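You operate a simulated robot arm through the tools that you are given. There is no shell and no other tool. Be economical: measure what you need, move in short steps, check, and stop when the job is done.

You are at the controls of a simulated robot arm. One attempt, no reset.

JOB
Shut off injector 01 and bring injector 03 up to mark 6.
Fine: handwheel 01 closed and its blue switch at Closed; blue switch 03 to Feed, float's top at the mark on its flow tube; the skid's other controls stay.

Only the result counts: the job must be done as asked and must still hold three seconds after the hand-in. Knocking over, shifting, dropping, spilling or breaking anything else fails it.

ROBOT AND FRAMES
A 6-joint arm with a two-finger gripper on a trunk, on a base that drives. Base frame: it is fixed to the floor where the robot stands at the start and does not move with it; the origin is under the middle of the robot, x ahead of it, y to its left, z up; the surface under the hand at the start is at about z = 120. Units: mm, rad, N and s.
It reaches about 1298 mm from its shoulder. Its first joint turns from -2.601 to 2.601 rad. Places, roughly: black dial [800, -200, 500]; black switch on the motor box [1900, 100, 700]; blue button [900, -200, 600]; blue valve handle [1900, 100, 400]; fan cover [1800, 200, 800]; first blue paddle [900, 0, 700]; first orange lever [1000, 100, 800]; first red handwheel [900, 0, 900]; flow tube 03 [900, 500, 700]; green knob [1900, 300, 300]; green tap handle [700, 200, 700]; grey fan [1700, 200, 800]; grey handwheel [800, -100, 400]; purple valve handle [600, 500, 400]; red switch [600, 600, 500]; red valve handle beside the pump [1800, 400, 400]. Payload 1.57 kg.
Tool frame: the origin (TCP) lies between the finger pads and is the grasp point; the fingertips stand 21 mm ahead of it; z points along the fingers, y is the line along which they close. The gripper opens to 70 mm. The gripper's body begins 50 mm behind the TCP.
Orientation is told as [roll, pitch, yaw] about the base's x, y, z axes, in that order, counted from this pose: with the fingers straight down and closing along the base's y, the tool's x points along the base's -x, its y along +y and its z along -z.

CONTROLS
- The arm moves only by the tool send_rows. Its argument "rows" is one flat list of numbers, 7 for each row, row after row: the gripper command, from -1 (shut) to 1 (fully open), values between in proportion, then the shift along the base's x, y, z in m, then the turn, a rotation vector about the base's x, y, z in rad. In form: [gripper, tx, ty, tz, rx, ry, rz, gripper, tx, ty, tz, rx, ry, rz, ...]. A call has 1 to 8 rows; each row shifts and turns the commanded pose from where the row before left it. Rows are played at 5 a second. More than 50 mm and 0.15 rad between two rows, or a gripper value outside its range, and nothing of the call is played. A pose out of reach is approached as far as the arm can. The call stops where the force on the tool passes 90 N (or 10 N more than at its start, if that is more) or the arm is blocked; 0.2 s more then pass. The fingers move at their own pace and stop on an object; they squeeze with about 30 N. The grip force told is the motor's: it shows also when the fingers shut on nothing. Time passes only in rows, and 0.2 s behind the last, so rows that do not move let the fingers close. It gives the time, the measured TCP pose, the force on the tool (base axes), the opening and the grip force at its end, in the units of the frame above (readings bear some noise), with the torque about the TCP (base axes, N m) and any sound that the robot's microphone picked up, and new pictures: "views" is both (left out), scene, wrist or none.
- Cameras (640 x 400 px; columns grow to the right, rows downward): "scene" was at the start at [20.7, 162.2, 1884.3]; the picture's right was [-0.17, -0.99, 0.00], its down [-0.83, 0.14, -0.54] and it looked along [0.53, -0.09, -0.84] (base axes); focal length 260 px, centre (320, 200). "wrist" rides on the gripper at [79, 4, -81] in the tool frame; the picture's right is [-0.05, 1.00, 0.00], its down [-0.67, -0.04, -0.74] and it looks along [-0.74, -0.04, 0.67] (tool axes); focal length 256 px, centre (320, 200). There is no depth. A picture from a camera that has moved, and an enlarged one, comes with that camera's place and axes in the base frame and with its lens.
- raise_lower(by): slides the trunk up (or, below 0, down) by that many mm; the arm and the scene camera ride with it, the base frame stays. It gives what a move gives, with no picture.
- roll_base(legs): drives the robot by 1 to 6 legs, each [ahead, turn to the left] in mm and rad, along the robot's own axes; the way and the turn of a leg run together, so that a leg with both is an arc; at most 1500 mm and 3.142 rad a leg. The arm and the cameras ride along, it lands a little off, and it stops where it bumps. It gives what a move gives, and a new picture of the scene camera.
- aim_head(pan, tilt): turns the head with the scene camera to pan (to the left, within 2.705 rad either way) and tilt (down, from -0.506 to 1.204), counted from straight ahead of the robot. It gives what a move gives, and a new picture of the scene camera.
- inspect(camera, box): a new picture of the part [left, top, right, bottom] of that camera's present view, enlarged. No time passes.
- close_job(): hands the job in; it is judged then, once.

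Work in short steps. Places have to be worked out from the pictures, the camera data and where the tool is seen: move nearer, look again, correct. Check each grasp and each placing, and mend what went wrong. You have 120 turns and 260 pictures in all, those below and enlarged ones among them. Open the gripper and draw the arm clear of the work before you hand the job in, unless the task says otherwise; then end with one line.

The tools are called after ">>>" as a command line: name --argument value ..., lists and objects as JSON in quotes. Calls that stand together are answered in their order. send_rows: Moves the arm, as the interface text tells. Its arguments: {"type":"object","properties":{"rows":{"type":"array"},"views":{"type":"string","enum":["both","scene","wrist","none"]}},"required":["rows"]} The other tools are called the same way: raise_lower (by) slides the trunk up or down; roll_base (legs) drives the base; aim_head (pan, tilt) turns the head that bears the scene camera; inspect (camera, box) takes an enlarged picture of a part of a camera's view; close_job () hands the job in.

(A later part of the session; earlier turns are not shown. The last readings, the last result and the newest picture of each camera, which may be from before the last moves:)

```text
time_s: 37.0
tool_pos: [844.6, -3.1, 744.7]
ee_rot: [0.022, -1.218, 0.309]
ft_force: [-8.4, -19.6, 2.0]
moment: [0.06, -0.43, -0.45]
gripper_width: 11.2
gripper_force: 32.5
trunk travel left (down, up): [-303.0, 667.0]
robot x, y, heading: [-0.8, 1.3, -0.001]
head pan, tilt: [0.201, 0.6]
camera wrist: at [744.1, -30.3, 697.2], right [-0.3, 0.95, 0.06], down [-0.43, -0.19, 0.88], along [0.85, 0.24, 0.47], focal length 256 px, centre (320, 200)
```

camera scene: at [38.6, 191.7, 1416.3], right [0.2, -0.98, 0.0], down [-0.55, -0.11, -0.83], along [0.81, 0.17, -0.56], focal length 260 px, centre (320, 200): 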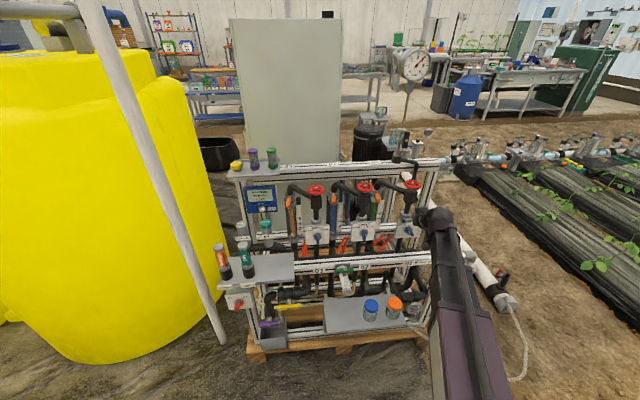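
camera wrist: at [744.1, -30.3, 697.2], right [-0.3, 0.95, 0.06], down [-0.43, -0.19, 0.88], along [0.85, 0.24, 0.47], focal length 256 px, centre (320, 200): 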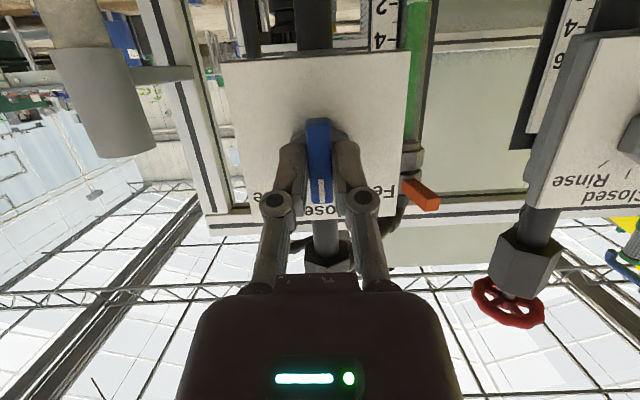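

It turned. Open, retreat and check the pointer.

>>> send_rows --rows '[1, 0, 0, 0, 0, 0, 0, 1, 0, 0, 0, 0, 0, 0, 1, -0.03, -0.01, 0, 0, 0, 0, 1, -0.045, -0.015, 0, 0, 0, 0, 1, -0.03, -0.01, 0, 0, 0, 0]' --views "wrist"

>>> inspect --camera "wrist" --box '[220, 0, 440, 150]'

```text
time_s: 38.2
tool_pos: [740.2, -35.6, 744.4]
ee_rot: [0.012, -1.221, 0.316]
ft_force: [0.2, -0.5, -0.9]
moment: [0.01, 0.0, -0.01]
gripper_width: 70.0
gripper_force: 0.0
trunk travel left (down, up): [-303.0, 667.0]
robot x, y, heading: [0.2, 5.7, -0.001]
head pan, tilt: [0.201, 0.6]
camera wrist: at [640.3, -64.2, 696.9], right [-0.31, 0.95, 0.06], down [-0.43, -0.19, 0.88], along [0.85, 0.25, 0.47], focal length 256 px, centre (320, 200)
```

wrist: 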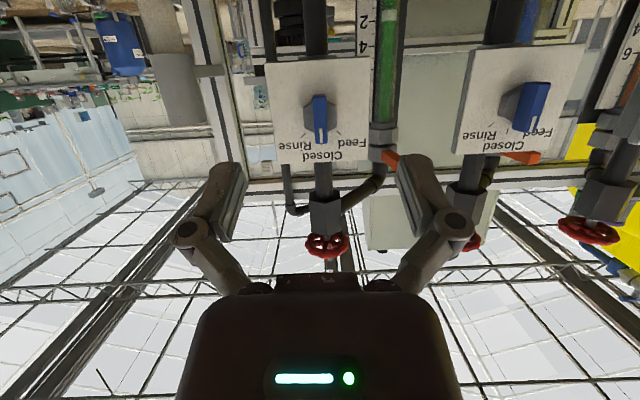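

```text
2.67 times, centred on (330, 75) of wrist
camera zoom: at [640.3, -64.2, 696.9], right [-0.31, 0.95, 0.06], down [-0.43, -0.19, 0.88], along [0.85, 0.25, 0.47], focal length 683 px, centre (293, 533)
```

zoom: 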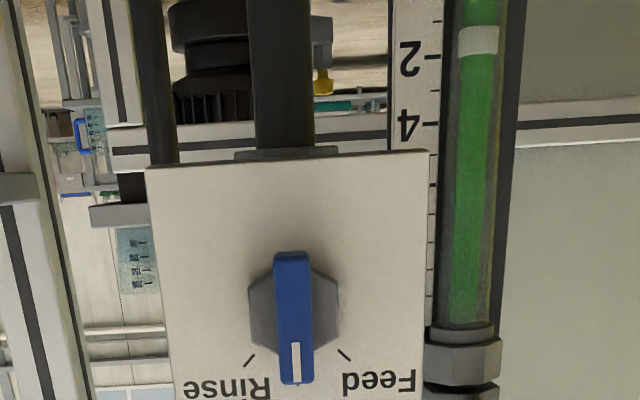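

Switch 01 sits at Closed. Next, move along the skid to in front of switch 03 (expected ≈(738,348,739)), trunk raised 30 in transit.

>>> raise_lower --by 30

>>> send_rows --rows '[1, -0.015, 0.044, 0, 0, 0, 0, 1, -0.015, 0.044, 0, 0, 0, 0, 1, -0.015, 0.044, 0, 0, 0, 0, 1, -0.015, 0.044, 0, 0, 0, 0, 1, -0.015, 0.044, 0, 0, 0, 0, 1, -0.015, 0.044, 0, 0, 0, 0, 1, -0.015, 0.044, 0, 0, 0, 0, 1, -0.01, 0.038, 0, 0, 0, 0]' --views "both"

```text
time_s: 38.9
tool_pos: [740.9, -36.6, 772.5]
ee_rot: [0.014, -1.22, 0.316]
ft_force: [0.0, 0.6, 0.0]
moment: [-0.01, 0.01, -0.03]
gripper_width: 70.0
gripper_force: 0.1
trunk travel left (down, up): [-333.0, 637.0]
robot x, y, heading: [-1.5, 2.4, 0.001]
head pan, tilt: [0.201, 0.6]
```

```text
time_s: 40.7
tool_pos: [643.9, 315.4, 772.8]
ee_rot: [0.015, -1.223, 0.316]
ft_force: [0.1, -1.0, -0.1]
moment: [0.0, -0.02, 0.06]
gripper_width: 70.2
gripper_force: 0.1
out of reach, approached as far as the arm can: row 3, 4, 5
trunk travel left (down, up): [-333.0, 637.0]
robot x, y, heading: [0.2, 9.3, 0.003]
head pan, tilt: [0.201, 0.6]
camera scene: at [38.6, 191.5, 1334.3], right [0.2, -0.98, 0.0], down [-0.55, -0.11, -0.83], along [0.81, 0.17, -0.56], focal length 260 px, centre (320, 200)
camera wrist: at [545.0, 286.6, 727.0], right [-0.31, 0.95, 0.06], down [-0.43, -0.19, 0.88], along [0.85, 0.25, 0.47], focal length 256 px, centre (320, 200)
```

scene: 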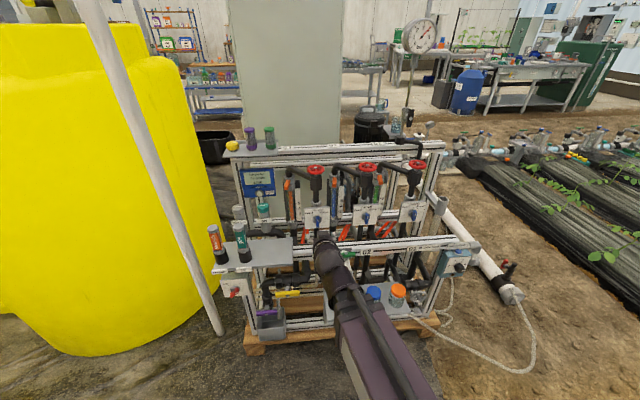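
wrist: 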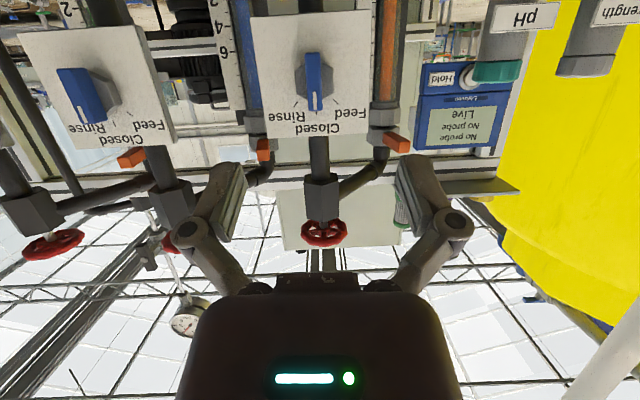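

Paddle 03 computes to (738,346,737), at Closed. Lower the trunk 30 and approach to (731,345,743).

>>> raise_lower --by -30

>>> send_rows --rows '[1, 0.045, 0.015, 0, 0, 0, 0, 1, 0.03, 0.01, 0, 0, 0, 0, 1, 0.0125, 0.0043, 0, 0, 0, 0]' --views "wrist"

```text
time_s: 41.5
tool_pos: [644.6, 314.0, 743.0]
ee_rot: [0.015, -1.222, 0.316]
ft_force: [-0.6, 0.6, -0.6]
moment: [-0.04, 0.0, 0.03]
gripper_width: 70.1
gripper_force: 0.0
trunk travel left (down, up): [-303.0, 667.0]
robot x, y, heading: [-0.8, 5.5, 0.002]
head pan, tilt: [0.201, 0.6]
```

```text
time_s: 42.3
tool_pos: [731.2, 342.3, 744.2]
ee_rot: [0.015, -1.222, 0.314]
ft_force: [0.2, -0.5, 0.3]
moment: [0.01, 0.02, -0.01]
gripper_width: 70.0
gripper_force: 0.1
trunk travel left (down, up): [-303.0, 667.0]
robot x, y, heading: [-5.5, 5.1, 0.0]
head pan, tilt: [0.201, 0.6]
camera wrist: at [632.2, 314.5, 696.9], right [-0.31, 0.95, 0.06], down [-0.43, -0.19, 0.88], along [0.85, 0.25, 0.47], focal length 256 px, centre (320, 200)
```

wrist: 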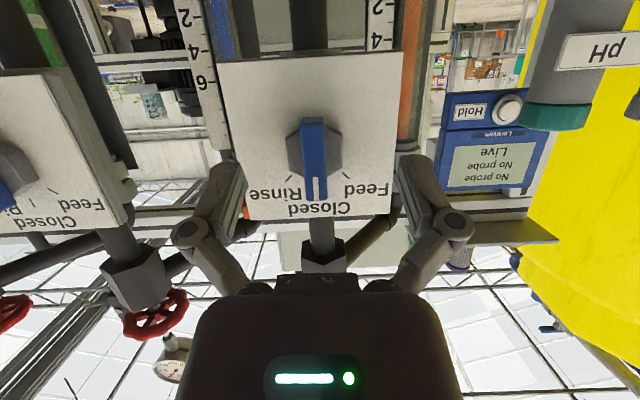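

Well placed. Close, then check the grip.

>>> send_rows --rows '[0, 0, 0, 0, 0, 0, 0, -0.5, 0, 0, 0, 0, 0, 0, -1, 0, 0, 0, 0, 0, 0, -1, 0, 0, 0, 0, 0, 0]' --views "none"

```text
time_s: 43.3
tool_pos: [732.3, 340.4, 744.7]
ee_rot: [0.015, -1.219, 0.312]
ft_force: [6.3, -26.2, 0.8]
moment: [0.01, -0.28, -0.57]
gripper_width: 11.4
gripper_force: 31.9
trunk travel left (down, up): [-303.0, 667.0]
robot x, y, heading: [1.0, 4.5, 0.001]
head pan, tilt: [0.201, 0.6]
```

Gripped at 11.4 mm. Roll −0.82 rad about the tool axis to bring the pointer to Feed.

>>> send_rows --rows '[-1, 0, -0.001, 0, -0.1217, -0.0415, 0.0464, -1, 0, -0.001, 0, -0.1217, -0.0415, 0.0464, -1, 0, 0, 0, -0.1217, -0.0415, 0.0464, -1, 0, 0, 0, -0.1217, -0.0415, 0.0464, -1, 0, 0, 0, -0.1217, -0.0415, 0.0464, -1, 0, 0, 0, -0.1217, -0.0415, 0.0464, -1, 0, 0, 0, 0, 0, 0]' --views "wrist"

```text
time_s: 44.9
tool_pos: [732.0, 340.4, 745.9]
ee_rot: [-1.11, -0.698, 1.59]
ft_force: [5.6, -27.0, 18.2]
moment: [0.34, -0.09, -0.83]
gripper_width: 13.2
gripper_force: 32.5
trunk travel left (down, up): [-303.0, 667.0]
robot x, y, heading: [-2.6, 5.4, 0.003]
head pan, tilt: [0.201, 0.6]
camera wrist: at [659.1, 257.9, 719.0], right [-0.46, 0.61, -0.65], down [-0.66, 0.26, 0.71], along [0.6, 0.75, 0.28], focal length 256 px, centre (320, 200)
```

wrist: 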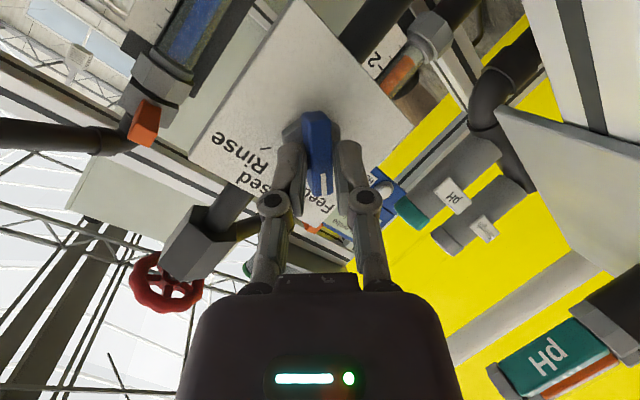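

Turned. Open, retreat, roll back and look at switch 03 and its tube.

>>> send_rows --rows '[1, 0, 0, 0, 0, 0, 0, 1, 0, 0, 0, 0, 0, 0, 1, -0.045, -0.015, 0, 0, 0, 0, 1, -0.045, -0.015, 0, 0, 0, 0]' --views "none"

>>> send_rows --rows '[1, 0, 0, 0, 0.1217, 0.0415, -0.0464, 1, 0, 0, 0, 0.1217, 0.0415, -0.0464, 1, 0, 0, 0, 0.1217, 0.0415, -0.0464, 1, 0, 0, 0, 0.1217, 0.0415, -0.0464, 1, 0, 0, 0, 0.1217, 0.0415, -0.0464, 1, 0, 0, 0, 0.1217, 0.0415, -0.0464]' --views "wrist"

>>> inspect --camera "wrist" --box '[240, 0, 440, 150]'

```text
time_s: 45.9
tool_pos: [640.4, 312.6, 744.3]
ee_rot: [-1.109, -0.701, 1.59]
ft_force: [1.0, 0.5, -0.4]
moment: [0.02, 0.0, -0.02]
gripper_width: 69.9
gripper_force: 0.0
trunk travel left (down, up): [-303.0, 667.0]
robot x, y, heading: [-1.5, 3.8, 0.002]
head pan, tilt: [0.201, 0.6]
```

```text
time_s: 47.3
tool_pos: [642.3, 312.1, 743.9]
ee_rot: [0.021, -1.222, 0.308]
ft_force: [-0.2, -0.6, 0.4]
moment: [0.0, 0.01, 0.03]
gripper_width: 70.0
gripper_force: 0.0
trunk travel left (down, up): [-303.0, 667.0]
robot x, y, heading: [0.4, 4.5, 0.0]
head pan, tilt: [0.201, 0.6]
camera wrist: at [542.1, 284.3, 697.0], right [-0.31, 0.95, 0.06], down [-0.43, -0.19, 0.88], along [0.85, 0.24, 0.47], focal length 256 px, centre (320, 200)
```

wrist: 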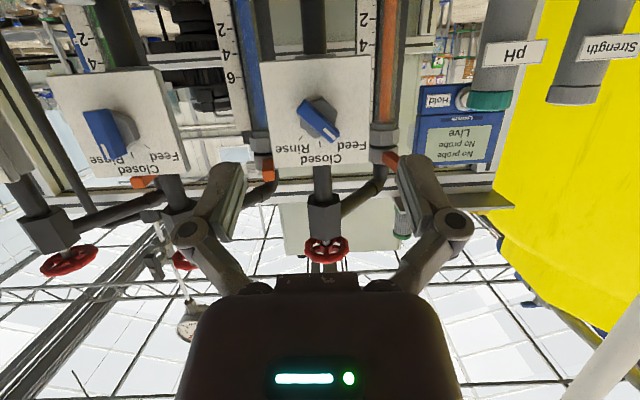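

```text
2.67 times, centred on (340, 75) of wrist
camera zoom: at [542.1, 284.3, 697.0], right [-0.31, 0.95, 0.06], down [-0.43, -0.19, 0.88], along [0.85, 0.24, 0.47], focal length 683 px, centre (267, 533)
```

zoom: 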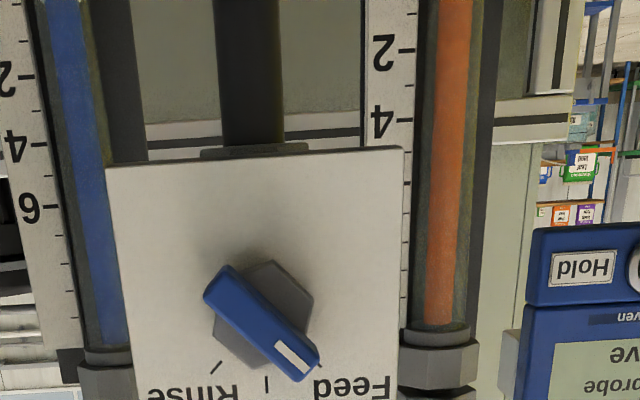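

Switch 03 is at Feed. Check whether the scene camera can read tube 03 when zoomed, and look at the wheels.

>>> inspect --camera "scene" --box '[270, 160, 334, 240]'

>>> inspect --camera "scene" --box '[280, 150, 440, 250]'

```text
5.00 times, centred on (302, 200) of scene
camera zoom: at [38.4, 191.7, 1304.3], right [0.2, -0.98, 0.0], down [-0.55, -0.11, -0.83], along [0.81, 0.17, -0.56], focal length 1301 px, centre (410, 200)
```

zoom: 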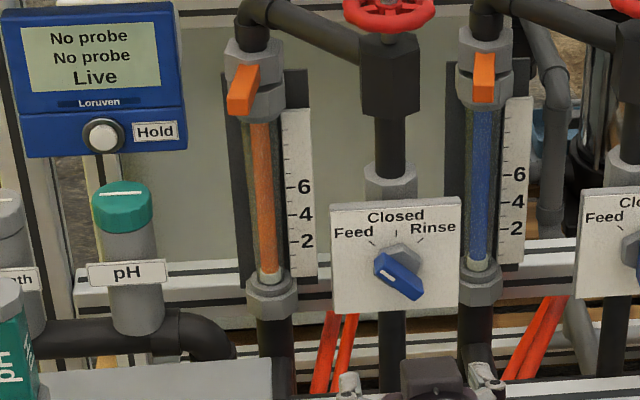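

```text
4.00 times, centred on (360, 200) of scene
camera zoom: at [38.4, 191.7, 1304.3], right [0.2, -0.98, 0.0], down [-0.55, -0.11, -0.83], along [0.81, 0.17, -0.56], focal length 1040 px, centre (160, 200)
```

zoom: 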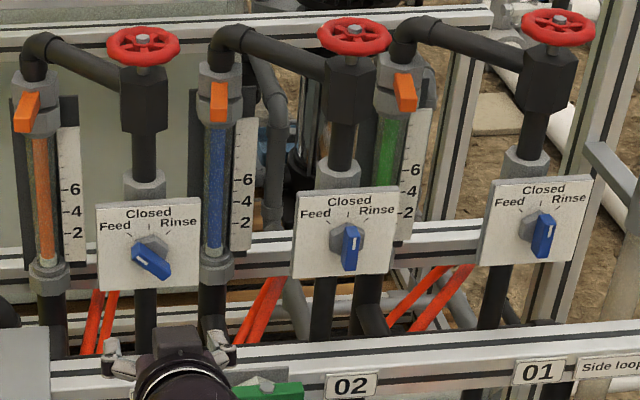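

Both cameras are clear: floats 02 and 03 are at the bottom. Now prepare a fingers-down pose for wheel 03: raise the trunk 360 and pitch back to vertical.

>>> raise_lower --by 360

>>> send_rows --rows '[1, 0, 0, -0.025, -0.0474, 0.1424, 0, 1, 0, 0, -0.023, -0.0474, 0.1424, 0, 1, 0, 0, -0.021, -0.0474, 0.1424, 0, 1, 0, 0, -0.018, -0.0474, 0.1424, 0, 1, 0, 0, -0.0145, -0.0474, 0.1424, 0, 1, 0, 0, -0.011, -0.0474, 0.1424, 0, 1, 0, 0, -0.007, -0.0474, 0.1424, 0, 1, 0, 0, -0.0025, -0.0474, 0.1424, 0]' --views "wrist"

```text
time_s: 50.8
tool_pos: [641.4, 311.7, 1103.6]
ee_rot: [0.015, -1.223, 0.316]
ft_force: [-0.1, -0.5, 0.5]
moment: [0.0, -0.01, 0.01]
gripper_width: 70.1
gripper_force: 0.0
trunk travel left (down, up): [-663.0, 307.0]
robot x, y, heading: [-2.0, 5.9, -0.001]
head pan, tilt: [0.201, 0.6]
```

```text
time_s: 52.6
tool_pos: [642.8, 312.0, 982.0]
ee_rot: [0.008, -0.019, 0.321]
ft_force: [0.5, 0.6, 0.3]
moment: [0.02, -0.02, -0.01]
gripper_width: 70.1
gripper_force: 0.1
trunk travel left (down, up): [-663.0, 307.0]
robot x, y, heading: [-0.3, 1.7, 0.004]
head pan, tilt: [0.201, 0.6]
camera wrist: at [564.9, 290.8, 1060.9], right [-0.26, 0.96, 0.01], down [0.63, 0.16, 0.76], along [0.73, 0.21, -0.65], focal length 256 px, centre (320, 200)
```

wrist: 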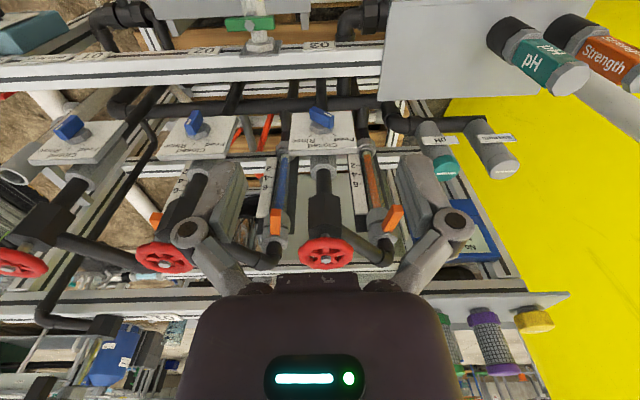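

Wheel 03 at about (810,367,916). Move over it at the current height (tips at 961), correcting the small tilt.

>>> send_rows --rows '[1, 0.042, 0.0135, 0, -0.012, 0.018, 0, 1, 0.042, 0.0135, 0, 0, 0, 0, 1, 0.042, 0.0135, 0, 0, 0, 0, 1, 0.039, 0.0135, 0, 0, 0, 0]' --views "both"

```text
time_s: 53.6
tool_pos: [806.1, 366.4, 981.6]
ee_rot: [0.003, -0.002, 0.319]
ft_force: [-0.6, -0.7, -0.8]
moment: [0.0, 0.01, -0.03]
gripper_width: 69.9
gripper_force: 0.1
trunk travel left (down, up): [-663.0, 307.0]
robot x, y, heading: [0.1, 3.0, 0.003]
head pan, tilt: [0.201, 0.6]
camera scene: at [39.3, 192.0, 1664.2], right [0.2, -0.98, 0.0], down [-0.55, -0.11, -0.82], along [0.81, 0.17, -0.57], focal length 260 px, centre (320, 200)
camera wrist: at [729.5, 346.3, 1062.0], right [-0.26, 0.96, 0.0], down [0.64, 0.17, 0.74], along [0.72, 0.2, -0.67], focal length 256 px, centre (320, 200)
```

scene: 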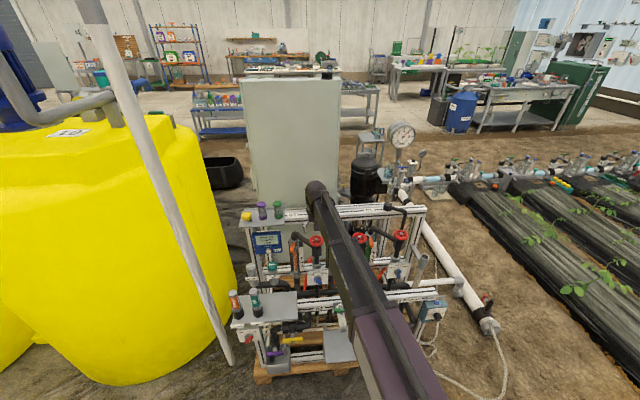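
wrist: 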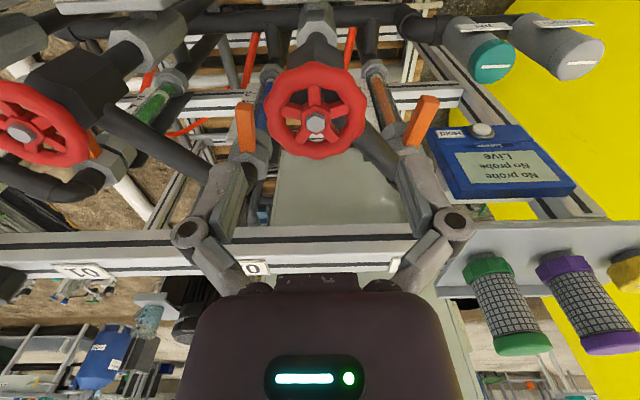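

Wheel 03 centre triangulates to about (816,368,914), diameter ≈66 mm—just within the 70 mm opening. Move over it and lower 35 mm to refine centring.

>>> send_rows --rows '[1, 0.01, 0.002, 0, 0, 0, 0]' --views "none"

>>> raise_lower --by -33

>>> inspect --camera "wrist" --box '[160, 80, 480, 280]'

```text
time_s: 54.0
tool_pos: [815.3, 369.3, 980.6]
ee_rot: [0.003, 0.002, 0.32]
ft_force: [1.0, -0.3, -0.5]
moment: [0.0, -0.02, -0.04]
gripper_width: 70.1
gripper_force: 0.1
trunk travel left (down, up): [-663.0, 307.0]
robot x, y, heading: [-1.9, 4.4, 0.003]
head pan, tilt: [0.201, 0.6]
```

```text
time_s: 54.8
tool_pos: [814.4, 368.8, 948.7]
ee_rot: [0.004, -0.002, 0.318]
ft_force: [-0.8, 0.1, -0.5]
moment: [-0.01, -0.01, 0.03]
gripper_width: 70.0
gripper_force: 0.0
trunk travel left (down, up): [-630.0, 340.0]
robot x, y, heading: [-3.6, 3.2, 0.0]
head pan, tilt: [0.201, 0.6]
```

```text
2.00 times, centred on (320, 180) of wrist
camera zoom: at [738.2, 348.2, 1029.5], right [-0.26, 0.96, 0.0], down [0.64, 0.17, 0.74], along [0.72, 0.2, -0.67], focal length 512 px, centre (320, 240)
```

zoom: 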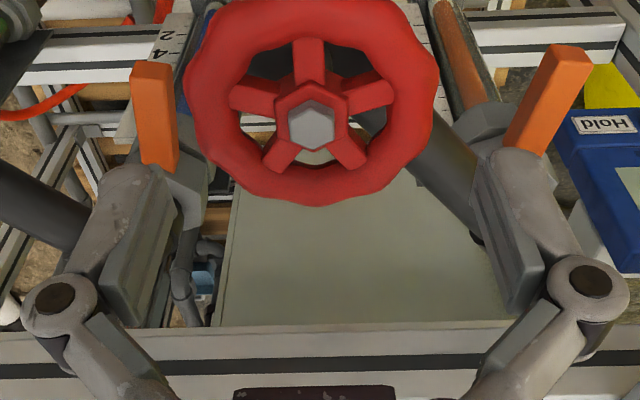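

The wheel is about 2 mm to −y' and 2 mm ahead of the tool axis. Correct, then lower 10 mm and check clearance from above.

>>> send_rows --rows '[1, 0.0026, -0.0014, 0, 0, 0, 0]' --views "none"

>>> raise_lower --by -9

>>> inspect --camera "wrist" --box '[160, 80, 480, 280]'

```text
time_s: 55.2
tool_pos: [818.0, 367.1, 948.3]
ee_rot: [0.004, 0.0, 0.319]
ft_force: [-0.3, 0.9, -0.1]
moment: [-0.02, 0.0, 0.03]
gripper_width: 69.9
gripper_force: 0.1
trunk travel left (down, up): [-630.0, 340.0]
robot x, y, heading: [-0.8, 7.9, 0.0]
head pan, tilt: [0.201, 0.6]
```

```text
time_s: 55.7
tool_pos: [818.4, 367.0, 939.5]
ee_rot: [0.004, 0.001, 0.32]
ft_force: [0.3, 0.0, 0.4]
moment: [0.0, -0.01, 0.03]
gripper_width: 70.2
gripper_force: 0.0
trunk travel left (down, up): [-621.0, 349.0]
robot x, y, heading: [-4.1, 2.6, -0.001]
head pan, tilt: [0.201, 0.6]
```

```text
2.00 times, centred on (320, 180) of wrist
camera zoom: at [740.6, 346.8, 1020.4], right [-0.26, 0.96, 0.0], down [0.64, 0.17, 0.74], along [0.72, 0.2, -0.67], focal length 512 px, centre (320, 240)
```

zoom: 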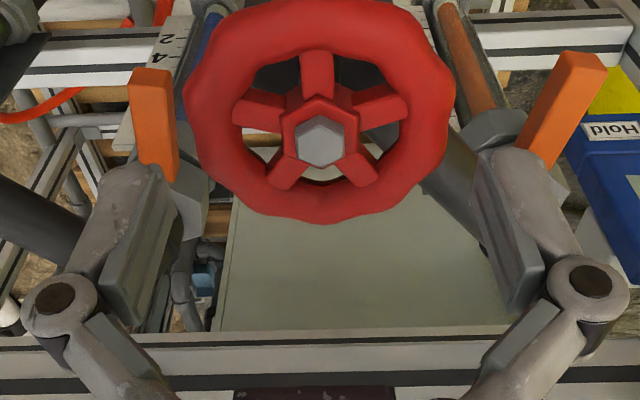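

Laterally centred now. I need the full rim in view to judge height and fore-aft centring.

>>> inspect --camera "wrist" --box '[200, 50, 440, 200]'

>>> inspect --camera "scene" --box '[280, 200, 360, 250]'

```text
2.67 times, centred on (320, 125) of wrist
camera zoom: at [740.6, 346.8, 1020.4], right [-0.26, 0.96, 0.0], down [0.64, 0.17, 0.74], along [0.72, 0.2, -0.67], focal length 683 px, centre (320, 400)
```

zoom: 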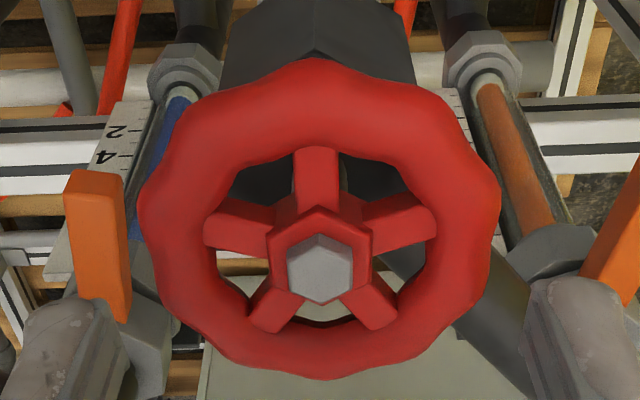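

```text
8.00 times, centred on (320, 225) of scene
camera zoom: at [38.5, 191.6, 1622.2], right [0.2, -0.98, 0.0], down [-0.55, -0.11, -0.83], along [0.81, 0.17, -0.56], focal length 2081 px, centre (320, 0)
```

zoom: 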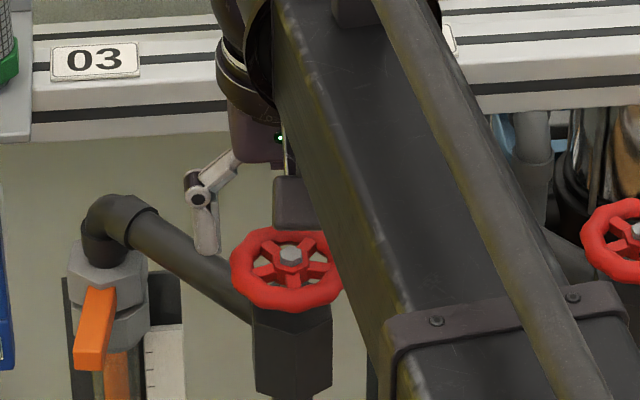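

Combining the views: nut top ≈930, rim ≈913, centre about 10.5 mm nearer than the tool (≈(808,364)), diameter ≈65 mm. Raise slightly, shift back, and look.

>>> raise_lower --by 5

>>> send_rows --rows '[1, -0.01, -0.0033, 0, 0, 0, 0]' --views "none"

>>> inspect --camera "wrist" --box '[200, 70, 440, 220]'

```text
time_s: 56.3
tool_pos: [818.4, 367.1, 944.1]
ee_rot: [0.005, -0.002, 0.319]
ft_force: [-0.3, 0.6, 0.2]
moment: [0.02, 0.03, 0.02]
gripper_width: 69.8
gripper_force: 0.0
trunk travel left (down, up): [-626.0, 344.0]
robot x, y, heading: [-0.0, 5.7, 0.001]
head pan, tilt: [0.201, 0.6]
```

```text
time_s: 56.7
tool_pos: [807.2, 364.3, 944.6]
ee_rot: [0.004, 0.0, 0.32]
ft_force: [-0.6, -0.1, 0.7]
moment: [-0.01, 0.02, 0.01]
gripper_width: 70.2
gripper_force: 0.0
trunk travel left (down, up): [-626.0, 344.0]
robot x, y, heading: [-1.9, 3.3, 0.002]
head pan, tilt: [0.201, 0.6]
```

```text
2.67 times, centred on (320, 145) of wrist
camera zoom: at [730.6, 343.3, 1025.5], right [-0.26, 0.96, 0.0], down [0.64, 0.17, 0.75], along [0.72, 0.2, -0.67], focal length 683 px, centre (320, 347)
```

zoom: 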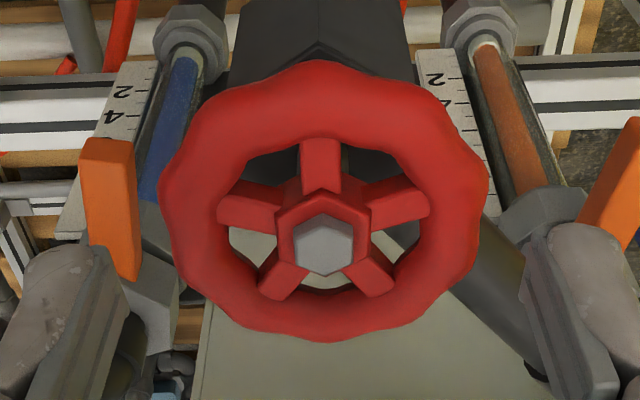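

Model matches: wheel centred within ~1.5 mm, D≈64.7. Nudge and lower 22 mm to straddle the rim.

>>> send_rows --rows '[1, 0.001, 0.0012, 0, 0, 0, 0]' --views "none"

>>> raise_lower --by -12

>>> raise_lower --by -10

>>> inspect --camera "wrist" --box '[200, 70, 440, 220]'

```text
time_s: 57.1
tool_pos: [810.0, 363.5, 945.4]
ee_rot: [0.003, -0.001, 0.319]
ft_force: [-0.1, 0.1, -0.2]
moment: [0.0, -0.03, 0.01]
gripper_width: 69.7
gripper_force: 0.0
trunk travel left (down, up): [-626.0, 344.0]
robot x, y, heading: [-3.7, 2.0, 0.007]
head pan, tilt: [0.201, 0.6]
```

```text
time_s: 57.7
tool_pos: [808.6, 364.2, 932.5]
ee_rot: [0.002, -0.002, 0.319]
ft_force: [-0.2, -0.4, 0.3]
moment: [0.01, 0.01, -0.05]
gripper_width: 69.8
gripper_force: 0.0
trunk travel left (down, up): [-614.0, 356.0]
robot x, y, heading: [1.8, 8.8, -0.004]
head pan, tilt: [0.201, 0.6]
```

```text
time_s: 58.3
tool_pos: [809.0, 363.3, 922.5]
ee_rot: [0.004, 0.001, 0.32]
ft_force: [0.6, 0.8, -0.7]
moment: [0.0, -0.03, 0.02]
gripper_width: 69.6
gripper_force: 0.1
trunk travel left (down, up): [-604.0, 366.0]
robot x, y, heading: [0.6, 4.4, 0.009]
head pan, tilt: [0.201, 0.6]
```

```text
2.67 times, centred on (320, 145) of wrist
camera zoom: at [731.9, 344.4, 1003.4], right [-0.26, 0.96, 0.0], down [0.64, 0.17, 0.74], along [0.72, 0.2, -0.67], focal length 683 px, centre (320, 347)
```

zoom: 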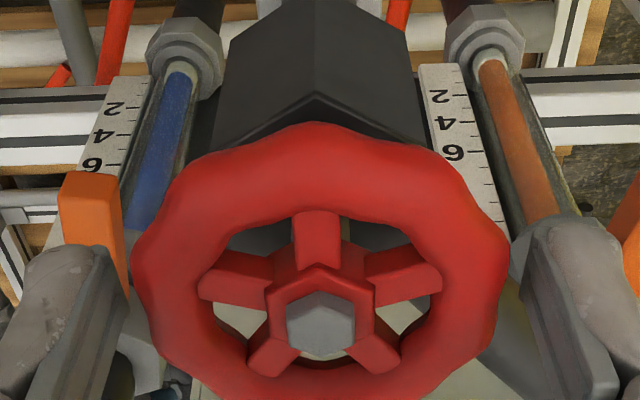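

No contact; rim is centred between the fingers. Close on the rim.

>>> send_rows --rows '[0.5, 0, 0, 0, 0, 0, 0, -1, 0, 0, 0, 0, 0, 0, -1, 0, 0, 0, 0, 0, 0]' --views "wrist"

```text
time_s: 59.1
tool_pos: [809.3, 363.8, 922.8]
ee_rot: [0.003, 0.0, 0.318]
ft_force: [1.5, 1.5, 3.5]
moment: [-0.02, 0.19, -0.01]
gripper_width: 61.5
gripper_force: 32.0
trunk travel left (down, up): [-604.0, 366.0]
robot x, y, heading: [-1.4, 3.2, 0.002]
head pan, tilt: [0.201, 0.6]
camera wrist: at [732.0, 344.4, 1003.6], right [-0.26, 0.96, 0.0], down [0.64, 0.17, 0.75], along [0.72, 0.2, -0.67], focal length 256 px, centre (320, 200)
```

wrist: 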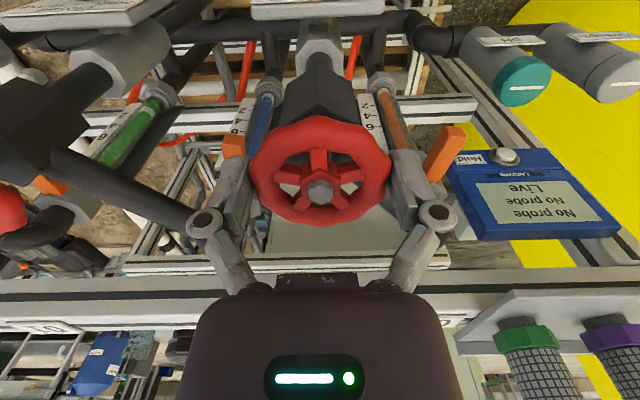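

Grip is firm at 61.5 mm and well centred. Turn counter-clockwise 0.6 rad and see the float.

>>> send_rows --rows '[-1, 0, 0, 0, 0, 0, 0.15, -1, 0, 0, 0, 0, 0, 0.15, -1, 0, 0, 0, 0, 0, 0.15, -1, 0, 0, 0, 0, 0, 0.15, -1, 0, 0, 0, 0, 0, 0]' --views "wrist"

>>> inspect --camera "scene" --box '[260, 225, 340, 285]'

```text
time_s: 60.3
tool_pos: [810.0, 364.1, 922.3]
ee_rot: [0.003, 0.001, 0.924]
ft_force: [6.7, -0.3, 7.3]
moment: [0.05, -0.01, -0.02]
gripper_width: 61.4
gripper_force: 31.5
trunk travel left (down, up): [-604.0, 366.0]
robot x, y, heading: [-1.7, 3.6, -0.004]
head pan, tilt: [0.201, 0.6]
camera wrist: at [757.8, 304.3, 1003.5], right [-0.76, 0.65, 0.0], down [0.43, 0.51, 0.75], along [0.48, 0.57, -0.67], focal length 256 px, centre (320, 200)
```

wrist: 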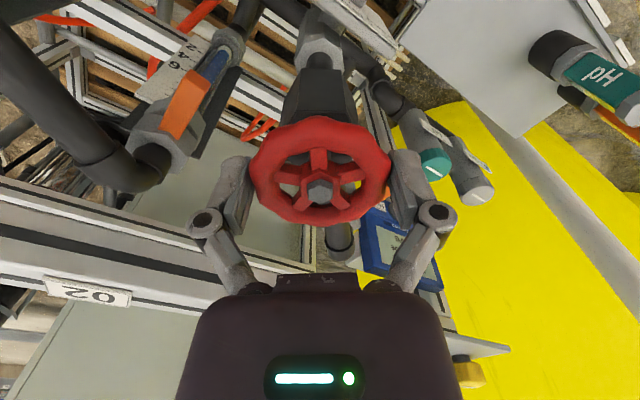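

```text
6.67 times, centred on (300, 255) of scene
camera zoom: at [38.6, 191.2, 1605.4], right [0.2, -0.98, 0.0], down [-0.55, -0.11, -0.83], along [0.81, 0.17, -0.56], focal length 1734 px, centre (453, -167)
```

zoom: 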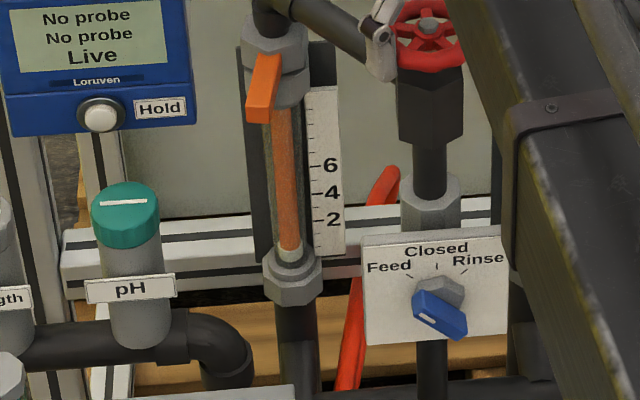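

The wheel turns with the gripper; the float is still at the bottom. Continue 1.05 rad.

>>> send_rows --rows '[-1, 0, 0, 0, 0, 0, 0.15, -1, 0, 0, 0, 0, 0, 0.15, -1, 0, 0, 0, 0, 0, 0.15, -1, 0, 0, 0, 0, 0, 0.15, -1, 0, 0, 0, 0, 0, 0.15, -1, 0, 0, 0, 0, 0, 0.15, -1, 0, 0, 0, 0, 0, 0.15, -1, 0, 0, 0, 0, 0, 0]' --views "none"

>>> inspect --camera "scene" --box '[260, 225, 340, 285]'

```text
time_s: 62.1
tool_pos: [810.0, 364.0, 921.9]
ee_rot: [0.005, 0.0, 1.97]
ft_force: [18.9, -7.6, 11.8]
moment: [-0.06, -0.41, -0.03]
gripper_width: 61.4
gripper_force: 32.0
trunk travel left (down, up): [-604.0, 366.0]
robot x, y, heading: [-3.2, 5.5, 0.005]
head pan, tilt: [0.201, 0.6]
```

```text
6.67 times, centred on (300, 255) of scene
camera zoom: at [39.6, 190.3, 1605.4], right [0.2, -0.98, 0.0], down [-0.55, -0.11, -0.82], along [0.81, 0.17, -0.57], focal length 1734 px, centre (453, -167)
```

zoom: 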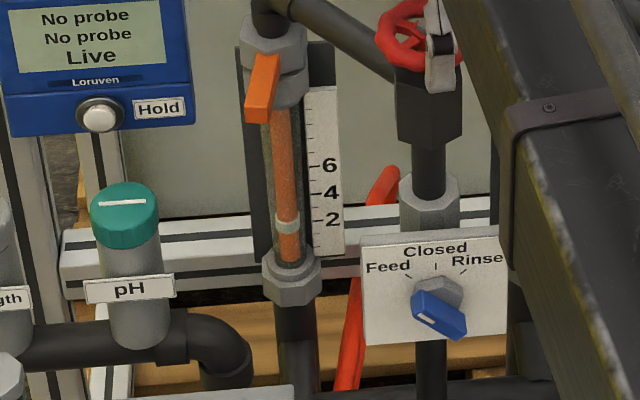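

The float rises (now ≈2). Turn another 0.9 rad.

>>> send_rows --rows '[-1, 0, 0, 0, 0, 0, 0.15, -1, 0, 0, 0, 0, 0, 0.15, -1, 0, 0, 0, 0, 0, 0.15, -1, 0, 0, 0, 0, 0, 0.15, -1, 0, 0, 0, 0, 0, 0.15, -1, 0, 0, 0, 0, 0, 0.15, -1, 0, 0, 0, 0, 0, 0, -1, 0, 0, 0, 0, 0, 0]' --views "none"

>>> inspect --camera "scene" --box '[260, 225, 340, 285]'

```text
time_s: 63.9
tool_pos: [809.0, 365.7, 921.7]
ee_rot: [0.003, -0.002, 2.868]
ft_force: [17.8, 1.3, 7.4]
moment: [0.22, -0.15, -0.02]
gripper_width: 61.5
gripper_force: 32.0
trunk travel left (down, up): [-604.0, 366.0]
robot x, y, heading: [-0.1, 6.9, 0.002]
head pan, tilt: [0.201, 0.6]
```

```text
6.67 times, centred on (300, 255) of scene
camera zoom: at [39.8, 191.5, 1605.2], right [0.2, -0.98, 0.0], down [-0.55, -0.11, -0.82], along [0.81, 0.17, -0.57], focal length 1734 px, centre (453, -167)
```

zoom: 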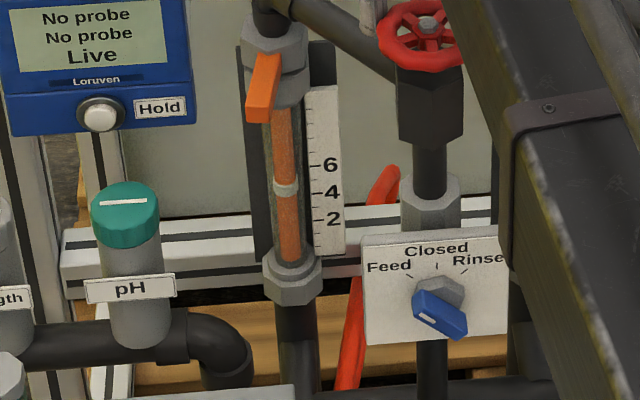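

Float ≈4.9 apparent (seen from above), rate about 3 marks/rad. Turn 0.3 rad more, then wait.

>>> send_rows --rows '[-1, 0, 0, 0, 0, 0, 0.1, -1, 0, 0, 0, 0, 0, 0.1, -1, 0, 0, 0, 0, 0, 0.1, -1, 0, 0, 0, 0, 0, 0, -1, 0, 0, 0, 0, 0, 0, -1, 0, 0, 0, 0, 0, 0, -1, 0, 0, 0, 0, 0, 0]' --views "none"

>>> inspect --camera "scene" --box '[280, 238, 312, 262]'

```text
time_s: 65.5
tool_pos: [809.5, 365.6, 921.5]
ee_rot: [0.004, -0.002, -3.114]
ft_force: [14.7, 3.7, 6.5]
moment: [0.1, -0.13, -0.04]
gripper_width: 61.4
gripper_force: 32.3
trunk travel left (down, up): [-604.0, 366.0]
robot x, y, heading: [-0.7, 5.1, -0.001]
head pan, tilt: [0.201, 0.6]
```

```text
16.00 times, centred on (296, 250) of scene
camera zoom: at [39.7, 191.9, 1605.2], right [0.2, -0.98, 0.0], down [-0.55, -0.11, -0.82], along [0.81, 0.17, -0.57], focal length 4162 px, centre (704, -600)
```

zoom: 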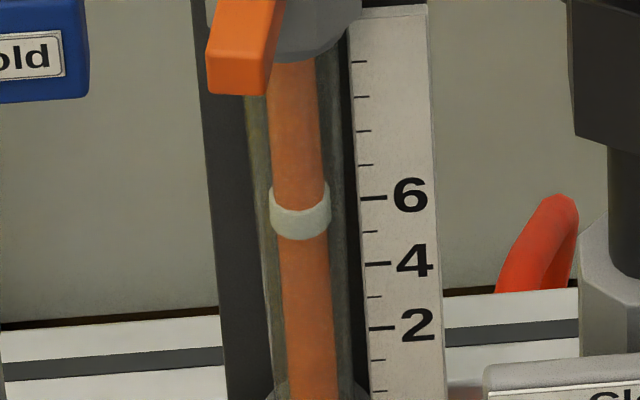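

The float is near 6 seen from above, but parallax is uncertain. Release, raise clear, then back out to read it frontally.

>>> send_rows --rows '[1, 0, 0, 0, 0, 0, 0, 1, 0, 0, 0, 0, 0, 0]' --views "none"

>>> raise_lower --by 62

>>> send_rows --rows '[1, 0, 0, 0, 0, 0, -0.15, 1, 0, 0, 0, 0, 0, -0.15, 1, 0, 0, 0, 0, 0, -0.15, 1, 0, 0, 0, 0, 0, -0.15, 1, 0, 0, 0, 0, 0, -0.15, 1, 0, 0, 0, 0, 0, -0.15, 1, 0, 0, 0, 0, 0, -0.15, 1, 0, 0, 0, 0, 0, -0.15]' --views "none"

>>> send_rows --rows '[1, 0, 0, 0, 0, 0, -0.15, 1, 0, 0, 0, 0, 0, -0.15, 1, 0, 0, 0, 0, 0, -0.15, 1, 0, 0, 0, 0, 0, -0.15, 1, 0, 0, 0, 0, 0, -0.15, 1, 0, 0, 0, 0, 0, -0.15, 1, 0, 0, 0, 0, 0, -0.15, 1, 0, 0, 0, 0, 0, -0.15]' --views "none"

>>> send_rows --rows '[1, -0.04, -0.013, 0, 0, 0, -0.15, 1, -0.04, -0.013, 0, 0, 0, -0.15, 1, -0.04, -0.013, 0, 0, 0, -0.15, 1, -0.04, -0.013, 0, 0, 0, 0]' --views "none"

```text
time_s: 66.1
tool_pos: [808.8, 363.8, 922.5]
ee_rot: [0.004, -0.002, -3.114]
ft_force: [-0.3, -0.2, -1.1]
moment: [0.03, 0.02, 0.02]
gripper_width: 70.2
gripper_force: 0.0
trunk travel left (down, up): [-604.0, 366.0]
robot x, y, heading: [-1.5, 5.6, 0.003]
head pan, tilt: [0.201, 0.6]
```

```text
time_s: 67.1
tool_pos: [809.3, 365.7, 983.2]
ee_rot: [0.003, 0.0, -3.116]
ft_force: [0.0, 0.0, 0.2]
moment: [0.02, 0.0, -0.02]
gripper_width: 70.2
gripper_force: 0.1
trunk travel left (down, up): [-666.0, 304.0]
robot x, y, heading: [-4.1, 5.6, 0.002]
head pan, tilt: [0.201, 0.6]
```

```text
time_s: 68.9
tool_pos: [808.5, 364.7, 985.2]
ee_rot: [0.004, 0.001, 1.967]
ft_force: [-0.4, 0.1, 0.1]
moment: [0.01, 0.03, 0.03]
gripper_width: 69.8
gripper_force: 0.0
trunk travel left (down, up): [-666.0, 304.0]
robot x, y, heading: [-1.7, 1.3, 0.002]
head pan, tilt: [0.201, 0.6]
```

```text
time_s: 70.7
tool_pos: [809.6, 364.1, 984.3]
ee_rot: [0.002, 0.001, 0.768]
ft_force: [0.3, -0.7, 0.6]
moment: [-0.01, 0.01, -0.02]
gripper_width: 69.7
gripper_force: 0.1
trunk travel left (down, up): [-666.0, 304.0]
robot x, y, heading: [1.9, 4.7, 0.004]
head pan, tilt: [0.201, 0.6]
```

```text
time_s: 71.7
tool_pos: [647.8, 311.5, 983.8]
ee_rot: [0.003, -0.002, 0.318]
ft_force: [0.5, 0.0, 0.6]
moment: [-0.03, 0.02, 0.0]
gripper_width: 69.7
gripper_force: 0.1
trunk travel left (down, up): [-666.0, 304.0]
robot x, y, heading: [0.9, 5.0, 0.006]
head pan, tilt: [0.201, 0.6]
```

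Pose is right for wheel 01 as well, so do that now (expected centre ≈(924,18)) before the fine reading. Move along the skid, then over the wheel.

>>> send_rows --rows '[1, 0.0144, -0.0432, 0, 0, 0, 0, 1, 0.0144, -0.0432, 0, 0, 0, 0, 1, 0.0144, -0.0432, 0, 0, 0, 0, 1, 0.0144, -0.0432, 0, 0, 0, 0, 1, 0.0144, -0.0432, 0, 0, 0, 0, 1, 0.0144, -0.0432, 0, 0, 0, 0, 1, 0.0144, -0.0432, 0, 0, 0, 0, 1, 0.0144, -0.0432, 0, 0, 0, 0]' --views "wrist"

```text
time_s: 73.5
tool_pos: [762.3, -33.7, 984.9]
ee_rot: [0.003, 0.0, 0.321]
ft_force: [0.0, -0.1, -0.5]
moment: [0.03, 0.03, -0.01]
gripper_width: 69.9
gripper_force: 0.1
trunk travel left (down, up): [-666.0, 304.0]
robot x, y, heading: [1.7, 6.3, 0.007]
head pan, tilt: [0.201, 0.6]
camera wrist: at [685.9, -53.6, 1065.3], right [-0.26, 0.96, 0.0], down [0.64, 0.17, 0.74], along [0.72, 0.2, -0.67], focal length 256 px, centre (320, 200)
```

wrist: 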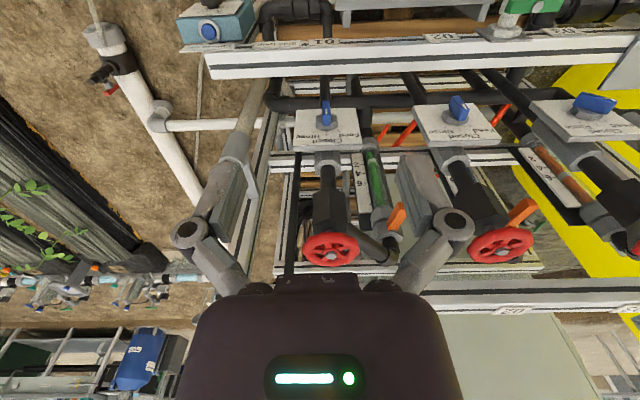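

Wheel 01 is straight ahead. Move over it and lower to the refinement height.

>>> send_rows --rows '[1, 0.04, 0.0135, 0, 0, 0, 0, 1, 0.04, 0.0135, 0, 0, 0, 0, 1, 0.04, 0.0135, 0, 0, 0, 0, 1, 0.037, 0.0125, 0, 0, 0, 0]' --views "none"

>>> raise_lower --by -36

>>> inspect --camera "wrist" --box '[200, 70, 440, 220]'

```text
time_s: 74.5
tool_pos: [921.7, 19.4, 984.2]
ee_rot: [0.004, 0.0, 0.318]
ft_force: [-0.6, -0.4, -0.8]
moment: [-0.01, 0.01, 0.0]
gripper_width: 70.1
gripper_force: 0.0
trunk travel left (down, up): [-666.0, 304.0]
robot x, y, heading: [1.5, 4.1, 0.004]
head pan, tilt: [0.201, 0.6]
```

```text
time_s: 75.3
tool_pos: [921.7, 19.2, 948.8]
ee_rot: [0.003, 0.001, 0.32]
ft_force: [-0.6, -0.3, 0.1]
moment: [-0.02, 0.03, 0.02]
gripper_width: 70.2
gripper_force: 0.1
trunk travel left (down, up): [-630.0, 340.0]
robot x, y, heading: [-2.3, 6.2, 0.001]
head pan, tilt: [0.201, 0.6]
```

```text
2.67 times, centred on (320, 145) of wrist
camera zoom: at [844.5, -0.9, 1029.5], right [-0.26, 0.96, 0.0], down [0.64, 0.17, 0.74], along [0.72, 0.2, -0.67], focal length 683 px, centre (320, 347)
```

zoom: 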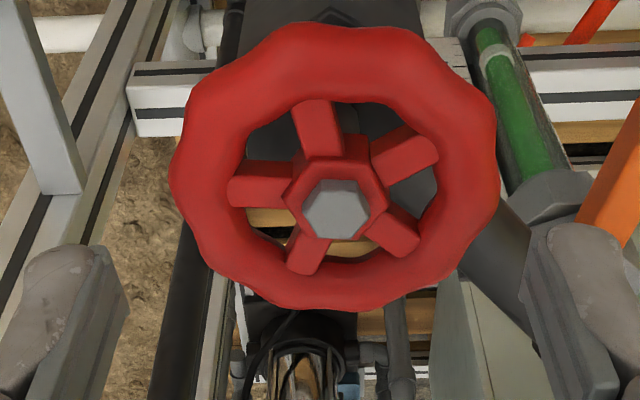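

Wheel 01 is ~2.9 mm nearer and 2.8 mm to +y'. Shift and lower 26 mm in two steps.

>>> send_rows --rows '[1, -0.0036, 0.0017, 0, 0, 0, 0]' --views "none"

>>> raise_lower --by -15

>>> inspect --camera "wrist" --box '[200, 70, 440, 220]'

```text
time_s: 75.7
tool_pos: [917.4, 21.0, 949.5]
ee_rot: [0.003, 0.001, 0.319]
ft_force: [0.0, -0.9, -1.2]
moment: [0.01, 0.03, 0.0]
gripper_width: 70.0
gripper_force: 0.1
trunk travel left (down, up): [-630.0, 340.0]
robot x, y, heading: [-2.3, 6.9, -0.002]
head pan, tilt: [0.201, 0.6]
```

```text
time_s: 76.3
tool_pos: [917.7, 20.1, 933.8]
ee_rot: [0.003, -0.001, 0.319]
ft_force: [-0.5, -0.5, 0.5]
moment: [0.02, 0.02, -0.02]
gripper_width: 70.1
gripper_force: 0.1
trunk travel left (down, up): [-615.0, 355.0]
robot x, y, heading: [-2.0, 0.1, 0.004]
head pan, tilt: [0.201, 0.6]
```

```text
2.67 times, centred on (320, 145) of wrist
camera zoom: at [841.4, 0.7, 1014.4], right [-0.26, 0.96, 0.0], down [0.64, 0.17, 0.74], along [0.72, 0.2, -0.67], focal length 683 px, centre (320, 347)
```

zoom: 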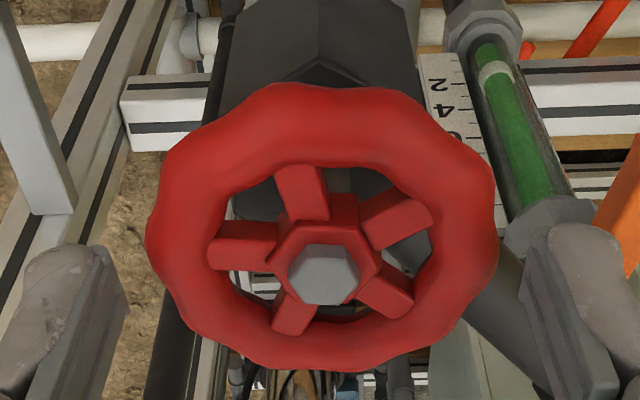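

Centred. Lower 12 mm more and close.

>>> raise_lower --by -12

>>> send_rows --rows '[0.5, 0, 0, 0, 0, 0, 0, -1, 0, 0, 0, 0, 0, 0, -1, 0, 0, 0, 0, 0, 0]' --views "none"

```text
time_s: 76.9
tool_pos: [917.2, 20.7, 921.9]
ee_rot: [0.003, -0.002, 0.319]
ft_force: [0.0, -0.5, 1.0]
moment: [-0.01, -0.03, -0.02]
gripper_width: 70.0
gripper_force: 0.1
trunk travel left (down, up): [-603.0, 367.0]
robot x, y, heading: [0.8, 2.4, 0.004]
head pan, tilt: [0.201, 0.6]
```

```text
time_s: 77.7
tool_pos: [917.5, 21.6, 921.9]
ee_rot: [0.003, 0.0, 0.319]
ft_force: [-0.1, 5.6, 4.3]
moment: [0.18, 0.28, 0.02]
gripper_width: 61.0
gripper_force: 32.3
trunk travel left (down, up): [-603.0, 367.0]
robot x, y, heading: [-1.3, 6.9, 0.001]
head pan, tilt: [0.201, 0.6]
```

Gripped at 61 mm. Turn clockwise to close, watching the torque.

>>> send_rows --rows '[-1, 0, 0, 0, 0, 0, -0.15, -1, 0, 0, 0, 0, 0, -0.15, -1, 0, 0, 0, 0, 0, -0.15, -1, 0, 0, 0, 0, 0, -0.15, -1, 0, 0, 0, 0, 0, -0.15, -1, 0, 0, 0, 0, 0, -0.15, -1, 0, 0, 0, 0, 0, -0.15, -1, 0, 0, 0, 0, 0, -0.15]' --views "wrist"

```text
time_s: 79.5
tool_pos: [917.5, 23.0, 921.1]
ee_rot: [0.005, -0.002, -0.88]
ft_force: [1.9, 8.3, 3.8]
moment: [-0.17, -0.04, 0.01]
gripper_width: 60.9
gripper_force: 31.8
trunk travel left (down, up): [-603.0, 367.0]
robot x, y, heading: [-2.5, 4.7, 0.001]
head pan, tilt: [0.201, 0.6]
camera wrist: at [870.4, 86.7, 1002.6], right [0.8, 0.59, 0.0], down [0.39, -0.54, 0.75], along [0.44, -0.6, -0.67], focal length 256 px, centre (320, 200)
```

wrist: 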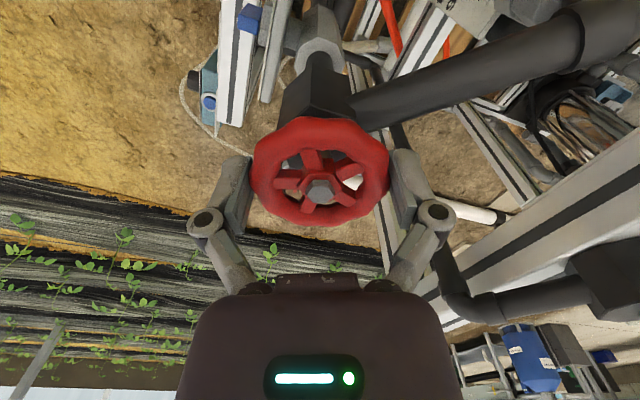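

Still turning freely. Continue.

>>> send_rows --rows '[-1, 0, 0, 0, 0, 0, -0.15, -1, 0, 0, 0, 0, 0, -0.15, -1, 0, 0, 0, 0, 0, -0.15, -1, 0, 0, 0, 0, 0, -0.15, -1, 0, 0, 0, 0, 0, -0.15, -1, 0, 0, 0, 0, 0, -0.15, -1, 0, 0, 0, 0, 0, 0]' --views "wrist"

```text
time_s: 81.1
tool_pos: [918.6, 21.0, 921.1]
ee_rot: [0.005, -0.001, -1.78]
ft_force: [-6.1, -1.7, -4.8]
moment: [-0.13, 0.17, 1.23]
gripper_width: 60.6
gripper_force: 32.3
trunk travel left (down, up): [-603.0, 367.0]
robot x, y, heading: [-2.3, 6.0, 0.006]
head pan, tilt: [0.201, 0.6]
camera wrist: at [938.2, 98.4, 1002.4], right [0.97, -0.26, 0.0], down [-0.17, -0.64, 0.75], along [-0.19, -0.72, -0.67], focal length 256 px, centre (320, 200)
```

wrist: 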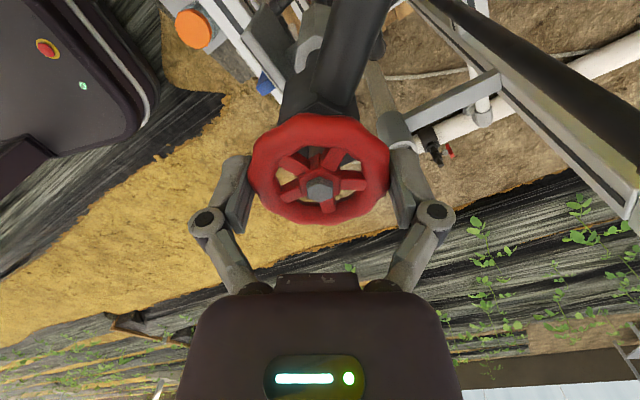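

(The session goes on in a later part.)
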